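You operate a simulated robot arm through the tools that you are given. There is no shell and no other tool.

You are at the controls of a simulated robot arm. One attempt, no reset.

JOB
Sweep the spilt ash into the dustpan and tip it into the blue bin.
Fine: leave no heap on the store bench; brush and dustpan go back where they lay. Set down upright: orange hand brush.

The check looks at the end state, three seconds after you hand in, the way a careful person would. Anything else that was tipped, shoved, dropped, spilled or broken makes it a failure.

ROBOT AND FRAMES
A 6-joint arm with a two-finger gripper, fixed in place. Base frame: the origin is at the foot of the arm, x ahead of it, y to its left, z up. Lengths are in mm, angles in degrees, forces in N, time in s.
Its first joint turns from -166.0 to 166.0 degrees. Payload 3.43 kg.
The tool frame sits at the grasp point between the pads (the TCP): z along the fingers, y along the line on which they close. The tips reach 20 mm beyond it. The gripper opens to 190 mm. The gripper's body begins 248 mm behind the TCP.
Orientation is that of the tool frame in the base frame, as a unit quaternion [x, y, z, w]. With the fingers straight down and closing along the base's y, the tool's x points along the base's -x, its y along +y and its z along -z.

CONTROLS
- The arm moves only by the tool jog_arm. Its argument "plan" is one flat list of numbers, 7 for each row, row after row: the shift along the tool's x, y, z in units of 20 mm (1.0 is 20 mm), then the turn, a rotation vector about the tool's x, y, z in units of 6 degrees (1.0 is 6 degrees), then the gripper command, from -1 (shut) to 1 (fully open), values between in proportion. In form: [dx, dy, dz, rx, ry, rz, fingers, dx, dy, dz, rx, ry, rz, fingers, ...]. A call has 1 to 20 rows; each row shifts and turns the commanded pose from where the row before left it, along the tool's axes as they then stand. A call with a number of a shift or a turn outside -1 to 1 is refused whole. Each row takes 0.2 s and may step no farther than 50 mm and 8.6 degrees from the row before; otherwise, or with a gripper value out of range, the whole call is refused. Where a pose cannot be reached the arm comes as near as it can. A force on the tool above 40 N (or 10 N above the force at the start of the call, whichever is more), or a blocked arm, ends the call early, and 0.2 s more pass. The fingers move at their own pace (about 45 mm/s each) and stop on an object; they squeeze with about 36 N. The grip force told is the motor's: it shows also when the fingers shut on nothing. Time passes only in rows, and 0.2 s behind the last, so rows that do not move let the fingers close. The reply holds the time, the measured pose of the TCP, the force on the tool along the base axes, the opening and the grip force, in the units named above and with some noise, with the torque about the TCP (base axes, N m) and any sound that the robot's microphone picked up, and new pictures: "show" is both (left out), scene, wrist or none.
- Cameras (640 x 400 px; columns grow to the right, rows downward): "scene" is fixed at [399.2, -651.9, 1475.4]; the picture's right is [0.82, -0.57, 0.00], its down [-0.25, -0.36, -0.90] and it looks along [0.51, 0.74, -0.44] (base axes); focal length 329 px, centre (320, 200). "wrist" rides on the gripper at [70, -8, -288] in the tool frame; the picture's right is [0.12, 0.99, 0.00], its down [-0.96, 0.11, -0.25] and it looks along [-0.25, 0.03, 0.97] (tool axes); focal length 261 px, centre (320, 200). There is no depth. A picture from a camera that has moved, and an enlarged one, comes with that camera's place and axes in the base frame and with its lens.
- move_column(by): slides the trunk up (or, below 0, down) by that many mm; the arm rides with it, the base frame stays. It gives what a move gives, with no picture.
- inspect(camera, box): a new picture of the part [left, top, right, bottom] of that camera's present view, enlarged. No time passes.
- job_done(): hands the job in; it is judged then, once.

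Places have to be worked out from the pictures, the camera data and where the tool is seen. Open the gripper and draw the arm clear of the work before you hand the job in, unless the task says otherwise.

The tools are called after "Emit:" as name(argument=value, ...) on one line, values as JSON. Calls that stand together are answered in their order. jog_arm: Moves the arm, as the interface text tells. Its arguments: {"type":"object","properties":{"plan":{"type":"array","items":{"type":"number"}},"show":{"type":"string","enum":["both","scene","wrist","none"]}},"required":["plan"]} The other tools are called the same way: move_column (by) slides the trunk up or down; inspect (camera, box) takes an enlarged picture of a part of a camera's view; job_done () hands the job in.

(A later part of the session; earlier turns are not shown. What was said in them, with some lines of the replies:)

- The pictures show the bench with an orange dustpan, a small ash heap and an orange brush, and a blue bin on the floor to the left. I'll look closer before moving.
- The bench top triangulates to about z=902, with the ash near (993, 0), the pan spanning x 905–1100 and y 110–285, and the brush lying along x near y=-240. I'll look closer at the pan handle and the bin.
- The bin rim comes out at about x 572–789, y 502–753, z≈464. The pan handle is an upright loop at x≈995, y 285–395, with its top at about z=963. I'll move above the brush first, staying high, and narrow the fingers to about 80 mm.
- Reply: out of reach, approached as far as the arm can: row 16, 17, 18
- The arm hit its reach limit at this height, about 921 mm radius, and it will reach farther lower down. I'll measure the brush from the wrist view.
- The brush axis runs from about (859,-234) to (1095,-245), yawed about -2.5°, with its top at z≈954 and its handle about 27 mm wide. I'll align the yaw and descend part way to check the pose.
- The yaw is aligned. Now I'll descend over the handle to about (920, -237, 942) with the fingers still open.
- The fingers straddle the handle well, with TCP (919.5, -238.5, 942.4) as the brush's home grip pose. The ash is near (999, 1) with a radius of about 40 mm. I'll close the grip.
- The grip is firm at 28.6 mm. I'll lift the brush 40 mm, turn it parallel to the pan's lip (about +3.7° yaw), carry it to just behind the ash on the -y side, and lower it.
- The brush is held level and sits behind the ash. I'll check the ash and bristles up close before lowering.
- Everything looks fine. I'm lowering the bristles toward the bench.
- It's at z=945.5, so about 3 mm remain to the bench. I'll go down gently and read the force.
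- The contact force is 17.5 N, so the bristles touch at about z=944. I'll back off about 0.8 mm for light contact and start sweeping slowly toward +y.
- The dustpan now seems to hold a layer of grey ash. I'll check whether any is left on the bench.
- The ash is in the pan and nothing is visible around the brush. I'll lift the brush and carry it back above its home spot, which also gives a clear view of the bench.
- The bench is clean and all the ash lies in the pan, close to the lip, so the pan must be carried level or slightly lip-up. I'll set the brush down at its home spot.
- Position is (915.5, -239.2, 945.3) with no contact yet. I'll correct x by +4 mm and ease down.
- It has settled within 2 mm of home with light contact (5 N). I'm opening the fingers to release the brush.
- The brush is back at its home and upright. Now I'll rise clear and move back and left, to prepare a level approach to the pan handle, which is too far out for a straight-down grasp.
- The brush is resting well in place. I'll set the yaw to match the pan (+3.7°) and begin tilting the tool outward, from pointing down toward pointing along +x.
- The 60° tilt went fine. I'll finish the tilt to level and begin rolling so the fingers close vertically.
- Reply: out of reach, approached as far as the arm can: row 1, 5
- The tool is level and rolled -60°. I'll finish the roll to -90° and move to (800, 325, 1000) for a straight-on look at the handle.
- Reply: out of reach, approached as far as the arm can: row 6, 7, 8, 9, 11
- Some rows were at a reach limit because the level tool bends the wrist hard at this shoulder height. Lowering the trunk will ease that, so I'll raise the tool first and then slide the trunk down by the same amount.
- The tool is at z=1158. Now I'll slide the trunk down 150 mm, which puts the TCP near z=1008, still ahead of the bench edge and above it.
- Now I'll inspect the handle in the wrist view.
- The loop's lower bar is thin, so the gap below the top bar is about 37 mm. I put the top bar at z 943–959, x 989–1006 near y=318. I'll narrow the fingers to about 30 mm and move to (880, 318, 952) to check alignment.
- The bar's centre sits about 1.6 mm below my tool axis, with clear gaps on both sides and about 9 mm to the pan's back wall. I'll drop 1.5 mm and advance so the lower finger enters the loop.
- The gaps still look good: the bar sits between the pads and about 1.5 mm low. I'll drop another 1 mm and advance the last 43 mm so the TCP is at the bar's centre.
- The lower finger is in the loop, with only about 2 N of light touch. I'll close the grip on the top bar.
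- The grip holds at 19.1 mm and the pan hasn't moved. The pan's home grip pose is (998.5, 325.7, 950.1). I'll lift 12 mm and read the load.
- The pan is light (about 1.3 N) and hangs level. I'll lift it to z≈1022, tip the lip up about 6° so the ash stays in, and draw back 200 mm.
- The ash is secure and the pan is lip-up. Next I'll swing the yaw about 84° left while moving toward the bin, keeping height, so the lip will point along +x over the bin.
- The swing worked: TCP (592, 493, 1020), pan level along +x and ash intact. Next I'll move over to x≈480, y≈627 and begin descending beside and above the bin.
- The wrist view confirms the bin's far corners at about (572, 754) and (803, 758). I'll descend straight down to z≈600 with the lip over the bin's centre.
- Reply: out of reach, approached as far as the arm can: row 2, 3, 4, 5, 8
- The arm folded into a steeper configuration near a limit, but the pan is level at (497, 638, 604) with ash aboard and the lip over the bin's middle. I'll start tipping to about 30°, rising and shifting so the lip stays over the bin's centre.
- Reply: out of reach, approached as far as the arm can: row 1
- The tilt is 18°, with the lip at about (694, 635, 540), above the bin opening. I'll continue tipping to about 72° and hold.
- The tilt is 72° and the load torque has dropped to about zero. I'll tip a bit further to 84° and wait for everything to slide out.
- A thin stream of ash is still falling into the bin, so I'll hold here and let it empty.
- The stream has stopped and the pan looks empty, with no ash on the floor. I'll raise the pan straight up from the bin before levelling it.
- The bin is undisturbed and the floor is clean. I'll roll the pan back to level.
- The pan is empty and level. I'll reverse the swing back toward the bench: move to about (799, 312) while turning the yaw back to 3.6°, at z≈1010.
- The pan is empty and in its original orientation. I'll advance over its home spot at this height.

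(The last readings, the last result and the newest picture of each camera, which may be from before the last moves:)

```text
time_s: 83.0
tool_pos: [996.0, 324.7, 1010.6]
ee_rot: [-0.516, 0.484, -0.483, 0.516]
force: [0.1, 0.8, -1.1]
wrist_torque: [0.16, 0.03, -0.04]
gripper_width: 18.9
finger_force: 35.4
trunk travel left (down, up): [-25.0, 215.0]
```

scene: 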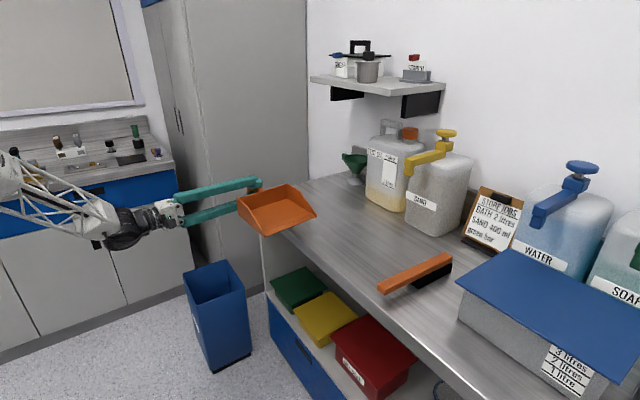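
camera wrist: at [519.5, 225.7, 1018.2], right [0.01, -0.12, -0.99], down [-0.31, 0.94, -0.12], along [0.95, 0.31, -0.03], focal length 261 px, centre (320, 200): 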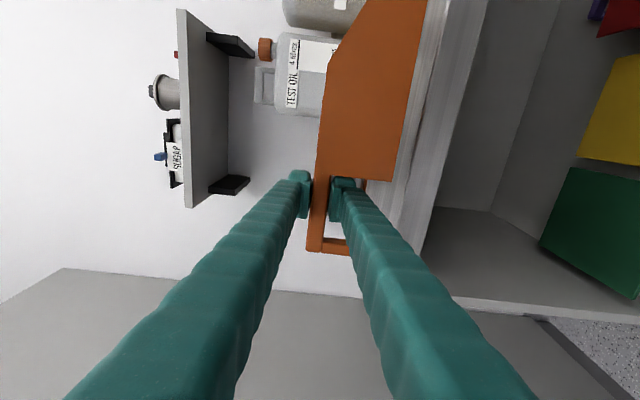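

It's at (996, 324.7, 1010.6). I'll correct x by 2.5 mm and descend to just above the bench.

Emit:
jog_arm(plan=[-0.03, 0.5, 0.125, 0, 0, 0, -1, 0, 0.8, 0, 0, 0, 0, -1, 0, 0.8, 0, 0, 0, 0, -1, 0, 0.5, 0, 0, 0, 0, -1, 0, 0, 0, 0, 0, 0, -1, 0, 0, 0, 0, 0, 0, -1], show="none")

```text
time_s: 84.3
tool_pos: [997.5, 325.0, 960.0]
ee_rot: [-0.516, 0.484, -0.484, 0.516]
force: [-0.1, 0.2, -2.1]
wrist_torque: [0.13, 0.03, 0.04]
gripper_width: 18.7
finger_force: 35.7
trunk travel left (down, up): [-25.0, 215.0]
```

About 10 mm to go, so I'll lower it gently to the bench.

Emit:
jog_arm(plan=[-0.03, 0.2, 0.04, 0, 0, 0, -1, 0, 0.15, 0, 0, 0, 0, -1, 0, 0.08, 0, 0, 0, 0, -1, 0, 0, 0, 0, 0, 0, -1, 0, 0, 0, 0, 0, 0, -1], show="wrist")

Emit:
inspect(camera="scene", box=[250, 160, 410, 260])

```text
time_s: 85.5
tool_pos: [998.6, 326.5, 949.9]
ee_rot: [0.516, -0.484, 0.483, -0.515]
force: [0.5, 0.6, -1.3]
wrist_torque: [0.11, 0.03, 0.01]
gripper_width: 18.9
finger_force: 35.6
trunk travel left (down, up): [-25.0, 215.0]
camera wrist: at [716.8, 237.4, 958.3], right [0.01, -0.12, -0.99], down [-0.31, 0.94, -0.12], along [0.95, 0.31, -0.03], focal length 261 px, centre (320, 200)
```

wrist: 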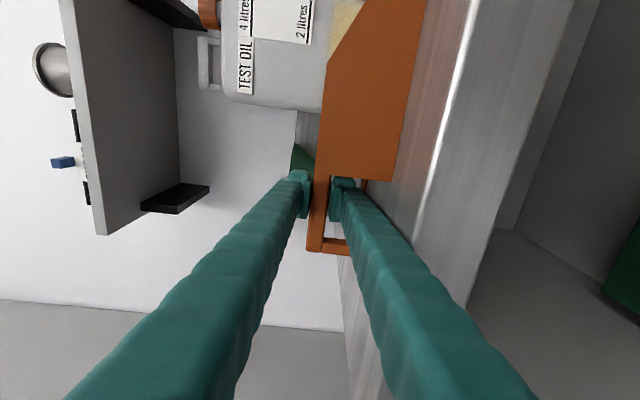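

```text
4.00 times, centred on (330, 210) of scene
camera zoom: at [399.2, -651.9, 1475.4], right [0.82, -0.57, 0.0], down [-0.25, -0.36, -0.9], along [0.51, 0.74, -0.44], focal length 1316 px, centre (280, 160)
```

zoom: 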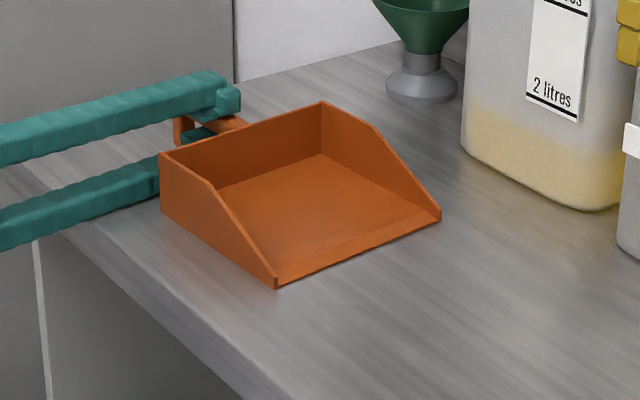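

The pan hasn't quite touched down (the load is still on the wrist) and appears within 3 mm of its original pixels. I'll lower until contact.

Emit:
jog_arm(plan=[0, 0.05, 0, 0, 0, 0, -1, 0, 0.04, 0, 0, 0, 0, -1, 0, 0, 0, 0, 0, 0, -1], show="none")

Emit:
inspect(camera="scene", box=[250, 160, 410, 260])

```text
time_s: 86.3
tool_pos: [998.3, 326.7, 949.6]
ee_rot: [-0.515, 0.484, -0.484, 0.516]
force: [4.4, 1.7, 10.1]
wrist_torque: [-0.02, -0.09, 0.06]
gripper_width: 18.7
finger_force: 35.6
trunk travel left (down, up): [-25.0, 215.0]
```

```text
4.00 times, centred on (330, 210) of scene
camera zoom: at [399.2, -651.9, 1475.4], right [0.82, -0.57, 0.0], down [-0.25, -0.36, -0.9], along [0.51, 0.74, -0.44], focal length 1316 px, centre (280, 160)
```

zoom: 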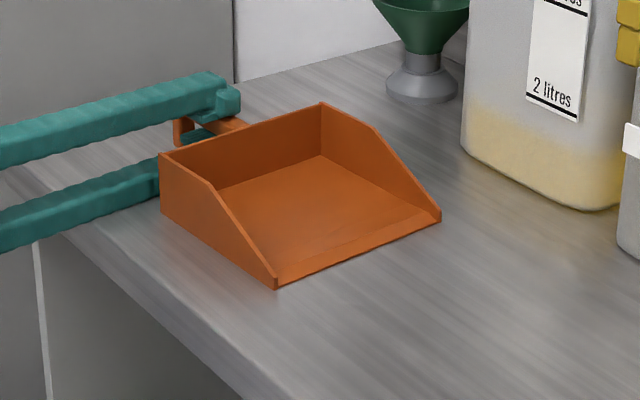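

The pan is touching, about 3.6 mm too far in +x compared with its original outline. I'll raise it slightly, shift back 3.5 mm, and set it down again.

Emit:
jog_arm(plan=[0, -0.25, 0, 0, 0, 0, -1, 0, 0, -0.175, 0, 0, 0, -1, 0, 0, 0, 0, 0, 0, -1, 0, 0.15, 0, 0, 0, 0, -1, 0, 0.09, 0, 0, 0, 0, -1, 0, 0, 0, 0, 0, 0, -1], show="none")

Emit:
inspect(camera="scene", box=[250, 160, 410, 260])

```text
time_s: 87.8
tool_pos: [995.8, 325.6, 949.4]
ee_rot: [-0.515, 0.483, -0.484, 0.517]
force: [1.9, 0.3, 2.7]
wrist_torque: [-0.02, -0.06, -0.01]
gripper_width: 18.8
finger_force: 36.1
trunk travel left (down, up): [-25.0, 215.0]
```

```text
4.00 times, centred on (330, 210) of scene
camera zoom: at [399.2, -651.9, 1475.4], right [0.82, -0.57, 0.0], down [-0.25, -0.36, -0.9], along [0.51, 0.74, -0.44], focal length 1316 px, centre (280, 160)
```

zoom: 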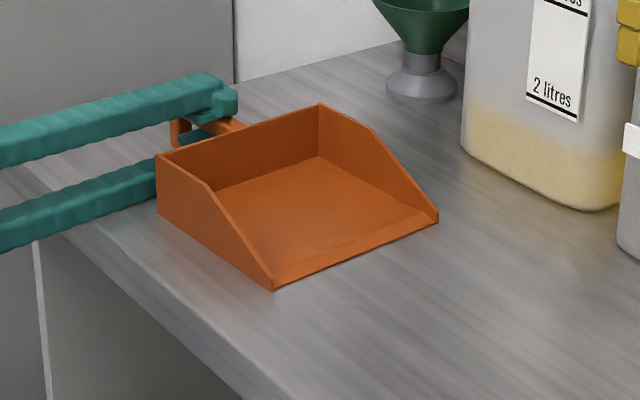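

The outline now matches the original. I'll open the fingers just enough (about 27 mm) to free the bar without touching the loop's lower bar.

Emit:
jog_arm(plan=[0, 0, 0, 0, 0, 0, -0.76, 0, 0, 0, 0, 0, 0, -0.716, 0, 0, 0, 0, 0, 0, -0.716, 0, 0, 0, 0, 0, 0, -0.716], show="wrist")

Emit:
inspect(camera="wrist", box=[270, 130, 390, 280])

Emit:
inspect(camera="scene", box=[250, 160, 410, 260])

```text
time_s: 88.8
tool_pos: [994.4, 324.3, 948.6]
ee_rot: [-0.516, 0.483, -0.483, 0.517]
force: [-0.3, -0.3, 0.2]
wrist_torque: [0.02, 0.03, -0.03]
gripper_width: 27.0
finger_force: 0.1
trunk travel left (down, up): [-25.0, 215.0]
camera wrist: at [713.1, 236.7, 956.9], right [0.01, -0.12, -0.99], down [-0.31, 0.94, -0.12], along [0.95, 0.31, -0.03], focal length 261 px, centre (320, 200)
```

wrist: 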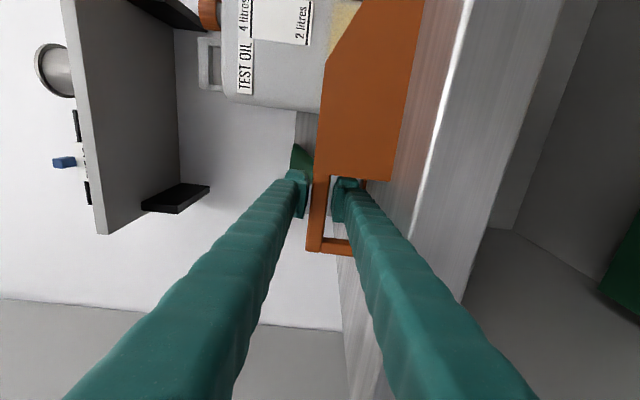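

```text
2.67 times, centred on (330, 205) of wrist
camera zoom: at [713.1, 236.7, 956.9], right [0.01, -0.12, -0.99], down [-0.31, 0.94, -0.12], along [0.95, 0.31, -0.03], focal length 695 px, centre (293, 187)
```

zoom: 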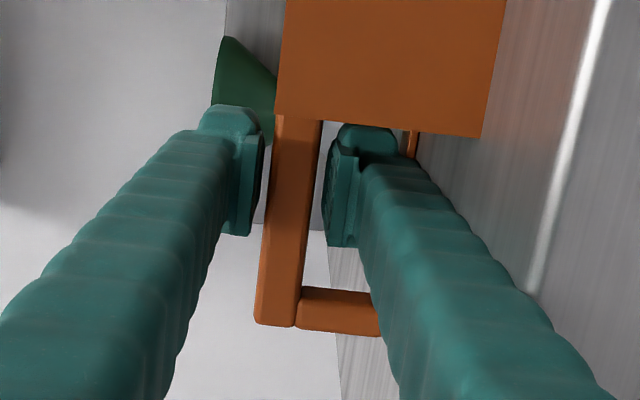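

```text
4.00 times, centred on (330, 210) of scene
camera zoom: at [399.2, -651.9, 1475.4], right [0.82, -0.57, 0.0], down [-0.25, -0.36, -0.9], along [0.51, 0.74, -0.44], focal length 1316 px, centre (280, 160)
```

zoom: 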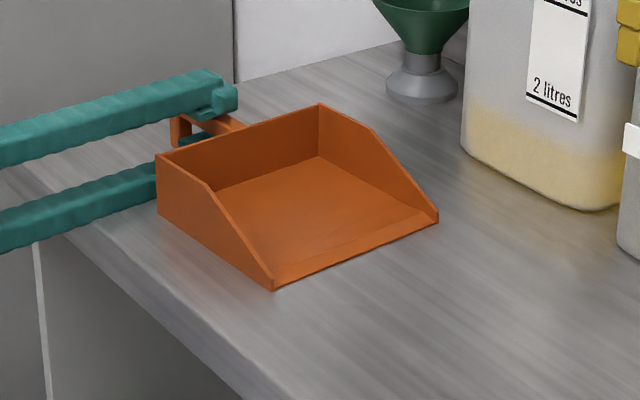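

The bar is free on both sides. I'll raise the tool 1 mm to centre it and withdraw straight back out of the loop.

Emit:
jog_arm(plan=[0, -0.05, 0, 0, 0, 0, -0.716, 0, 0, -0.4, 0, 0, 0, -0.716, 0, 0, -0.5, 0, 0, 0, -0.716, 0, 0, -0.6, 0, 0, 0, -0.716, 0, 0, -0.8, 0, 0, 0, -0.716, 0, 0, -1, 0, 0, 0, -0.716, 0, 0, -1, 0, 0, 0, -0.716, 0, 0, -1, 0, 0, 0, -0.716, 0, 0, -1, 0, 0, 0, -0.716, 0, 0, -1, 0, 0, 0, -0.716, 0, 0, -1, 0, 0, 0, -0.716, 0, 0, -1, 0, 0, 0, -0.716, 0, 0, 0, 0, 0, 0, -0.716], show="both")

Emit:
inspect(camera="scene", box=[250, 160, 410, 260])

Emit:
inspect(camera="scene", box=[340, 220, 500, 320])

```text
time_s: 91.5
tool_pos: [812.2, 312.5, 951.7]
ee_rot: [-0.516, 0.484, -0.484, 0.516]
force: [0.2, 0.1, 0.0]
wrist_torque: [-0.01, -0.03, 0.03]
gripper_width: 26.9
finger_force: 0.0
trunk travel left (down, up): [-25.0, 215.0]
camera wrist: at [529.0, 224.2, 957.5], right [0.01, -0.12, -0.99], down [-0.31, 0.94, -0.12], along [0.95, 0.31, -0.03], focal length 261 px, centre (320, 200)
```

scene: 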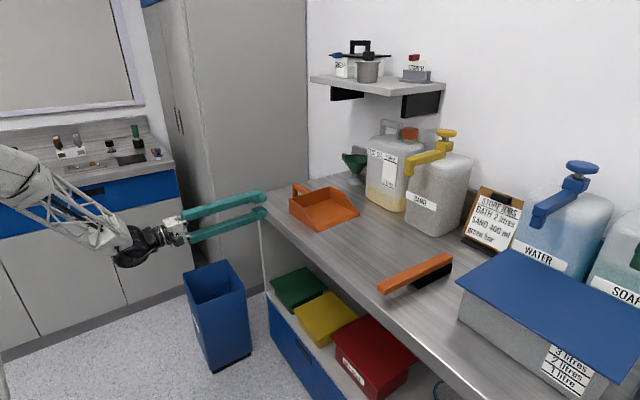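
wrist: 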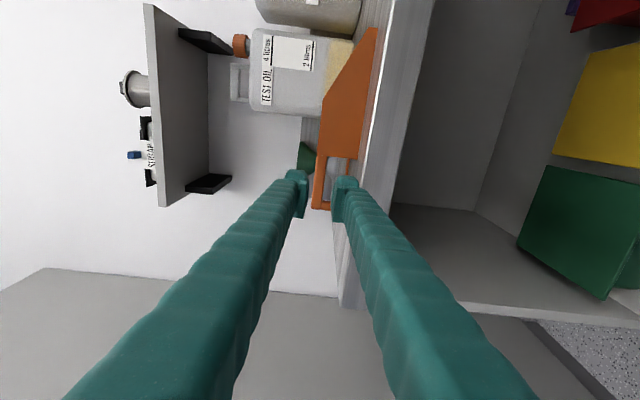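

```text
4.00 times, centred on (330, 210) of scene
camera zoom: at [399.2, -651.9, 1475.4], right [0.82, -0.57, 0.0], down [-0.25, -0.36, -0.9], along [0.51, 0.74, -0.44], focal length 1316 px, centre (280, 160)
```

zoom: 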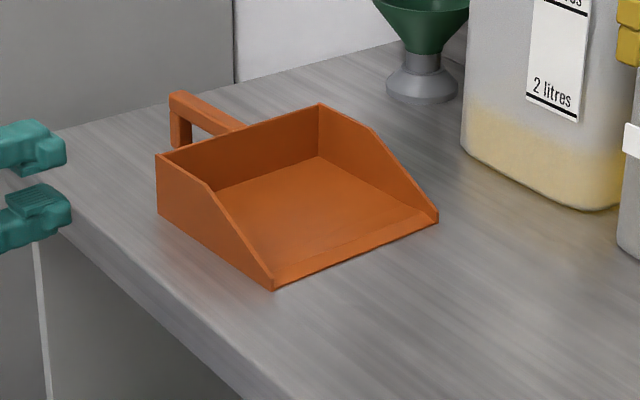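

```text
4.00 times, centred on (420, 270) of scene
camera zoom: at [399.2, -651.9, 1475.4], right [0.82, -0.57, 0.0], down [-0.25, -0.36, -0.9], along [0.51, 0.74, -0.44], focal length 1316 px, centre (-80, -80)
```

zoom: 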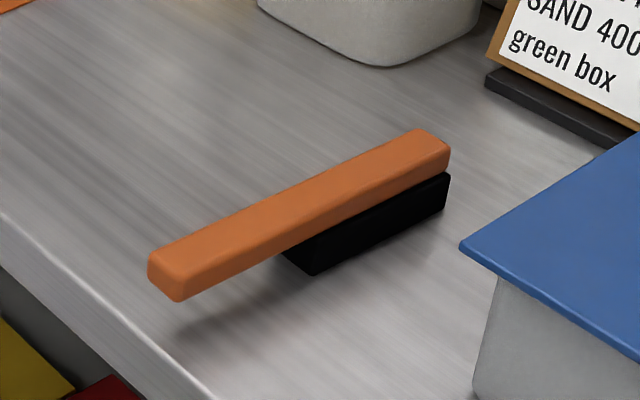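

The brush and pan are both back at their original outlines, the bench is clean, and the pan is empty. I'll open the gripper, rise, and back away from the bench.

Emit:
jog_arm(plan=[0, -0.8, -0.5, 0, 0, 0, -0.5, 0, -1, -0.5, 0, 0, 0, -0.2, 0, -1, -0.5, 0, 0, 0, 0, 0, -1, -0.3, 0, 0, 0, 0.2, 0, -1, 0, 0, 0, 0, 0.2, 0, -1, 0, 0, 0, 0, 0.2, 0, -1, 0, 0, 0, 0, 0.2, 0, -1, 0, 0, 0, 0, 0.2, 0, -1, 0, 0, 0, 0, 0.2, 0, -1, 0, 0, 0, 0, 0.2, 0, 0, 0, 0, 0, 0, 0.2], show="both")

```text
time_s: 94.0
tool_pos: [771.6, 311.9, 1146.7]
ee_rot: [0.517, -0.483, 0.483, -0.516]
force: [0.9, 0.1, -0.1]
wrist_torque: [-0.01, 0.0, -0.01]
gripper_width: 114.1
finger_force: 0.1
trunk travel left (down, up): [-25.0, 215.0]
camera wrist: at [489.0, 223.1, 1153.7], right [0.01, -0.12, -0.99], down [-0.31, 0.94, -0.12], along [0.95, 0.31, -0.03], focal length 261 px, centre (320, 200)
```

scene: 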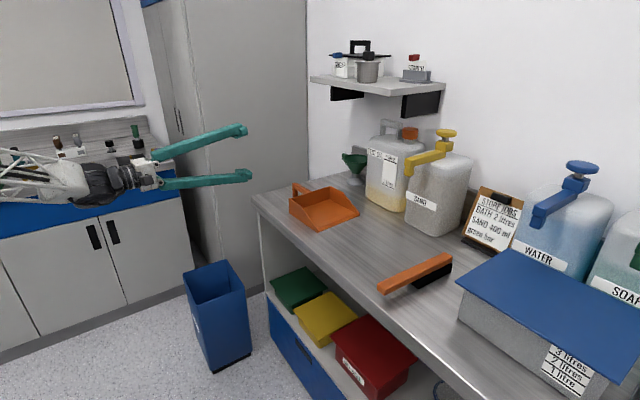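
wrist: 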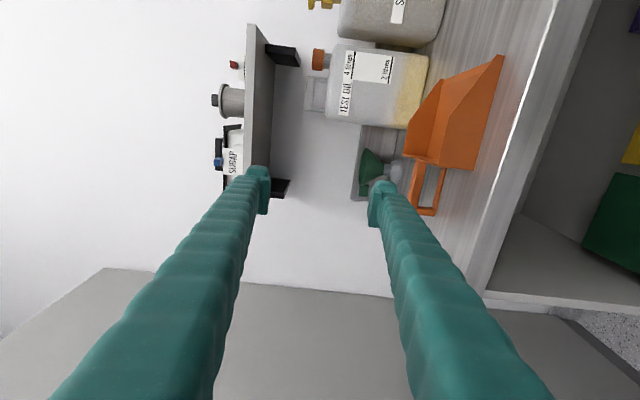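

All clear of the bench. I'll unroll and tilt the tool back down at this height so the wrist camera can check inside the bin and around it.

Emit:
jog_arm(plan=[0, 0, 0, 0, 0, 1, 0.2, 0, 0, 0, 0, 0, 1, 0.2, 0, 0, 0, 0, 0, 1, 0.2, 0, 0, 0, 0, 0, 1, 0.2, 0, 0, 0, 0, 0, 1, 0.2, 0, 0, 0, 0, 0, 1, 0.2, 0, 0, 0, 0, 0, 1, 0.2, 0, 0, 0, 0, 0, 1, 0.2, 0, 0, 0, 0, 0, 1, 0.2, 0, 0, 0, 0, 0, 1, 0.2, 0, 0, 0, 0, 0, 1, 0.2, 0, 0, 0, 0, 0, 1, 0.2, 0, 0, 0, 0, 0, 1, 0.2, 0, 0, 0, 0, 0, 1, 0.2, 0, 0, 0, 0, 0, 1, 0.2, 0, 0, 0, 0, 0, 0, 0.2], show="none")

```text
time_s: 97.3
tool_pos: [773.6, 311.1, 1146.2]
ee_rot: [-0.023, 0.707, 0.023, 0.707]
force: [0.1, -0.8, 0.1]
wrist_torque: [-0.04, -0.01, 0.0]
gripper_width: 114.0
finger_force: 0.0
trunk travel left (down, up): [-25.0, 215.0]
```

The roll is undone and the tool points along +x. Now I'll tilt it back to pointing down.

Emit:
jog_arm(plan=[0, 0, 0, 0, 1, 0, 0.2, 0, 0, 0, 0, 1, 0, 0.2, 0, 0, 0, 0, 1, 0, 0.2, 0, 0, 0, 0, 1, 0, 0.2, 0, 0, 0, 0, 1, 0, 0.2, 0, 0, 0, 0, 1, 0, 0.2, 0, 0, 0, 0, 1, 0, 0.2, 0, 0, 0, 0, 1, 0, 0.2, 0, 0, 0, 0, 1, 0, 0.2, 0, 0, 0, 0, 1, 0, 0.2, 0, 0, 0, 0, 1, 0, 0.2, 0, 0, 0, 0, 1, 0, 0.2, 0, 0, 0, 0, 1, 0, 0.2, 0, 0, 0, 0, 1, 0, 0.2, 0, 0, 0, 0, 1, 0, 0.2, 0, 0, 0, 0, 0, 0, 0.2], show="both")

Emit:
inspect(camera="wrist", box=[300, 60, 500, 200])

```text
time_s: 100.8
tool_pos: [748.6, 350.1, 1145.1]
ee_rot: [-0.012, 0.992, -0.106, 0.069]
force: [-0.1, -0.7, -0.2]
wrist_torque: [0.08, -0.05, 0.07]
gripper_width: 114.2
finger_force: 0.0
out of reach, approached as far as the arm can: row 10, 11, 12, 13, 14, 15
trunk travel left (down, up): [-25.0, 215.0]
camera wrist: at [639.0, 398.3, 1414.7], right [-0.12, 0.97, -0.23], down [0.92, 0.2, 0.35], along [0.38, -0.16, -0.91], focal length 261 px, centre (320, 200)
```

scene: 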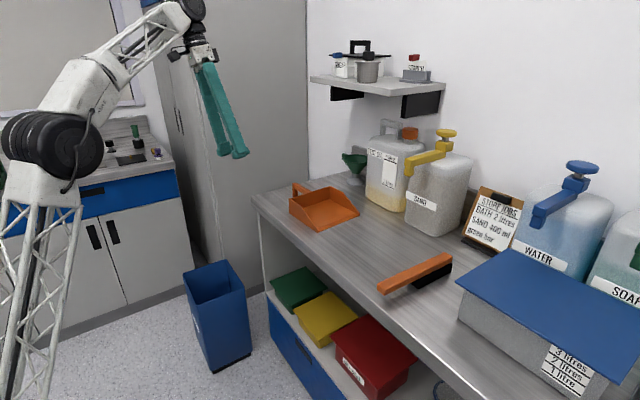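
wrist: 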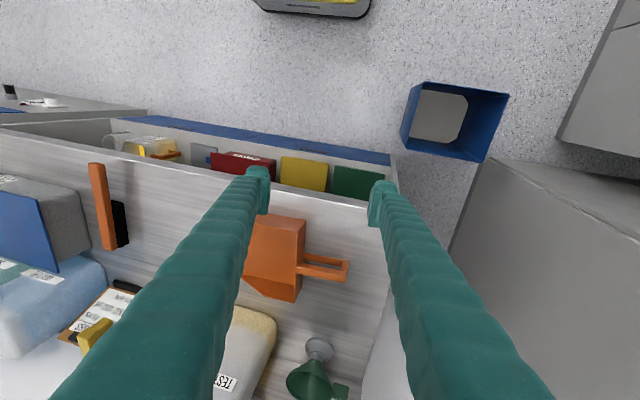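

```text
2.86 times, centred on (400, 130) of wrist
camera zoom: at [639.0, 398.3, 1414.7], right [-0.12, 0.97, -0.23], down [0.92, 0.2, 0.35], along [0.38, -0.16, -0.91], focal length 745 px, centre (91, 400)
```

zoom: 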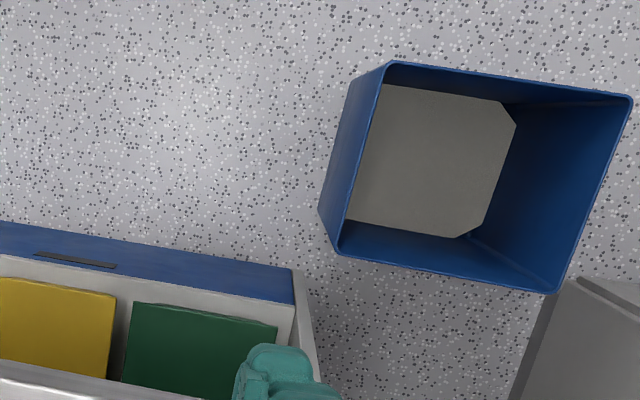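

The bin holds the ash, the floor and bench are clean, the brush stands upright at its spot, and the empty pan is back where it lay. The arm is clear with the gripper open, so I'm handing in.

Emit:
job_done()

```text
The job is handed in.
```

I swept the ash into the dustpan and tipped it into the blue bin, then handed the job in.

- **Bench:** no heap is left where the ash was, and the pictures show no ash anywhere else on the bench or on the visible floor.
- **Bin:** I watched the ash stream fall into it and held the pan tipped until the stream stopped. The bin already showed a grey bottom before I started, so the last picture alone can't confirm the ash is in there. The bin itself was not moved.
- **Brush:** it is upright, within about 2–3 mm of where it lay.
- **Dustpan:** it is empty and back on its original outline. I nudged it about 3.5 mm back after the first set-down came out slightly off.
- **Arm:** the gripper is open and clear of the work. The arm stopped a few degrees short of pointing straight down because it reached its limit. The trunk is still 150 mm lower than at the start.
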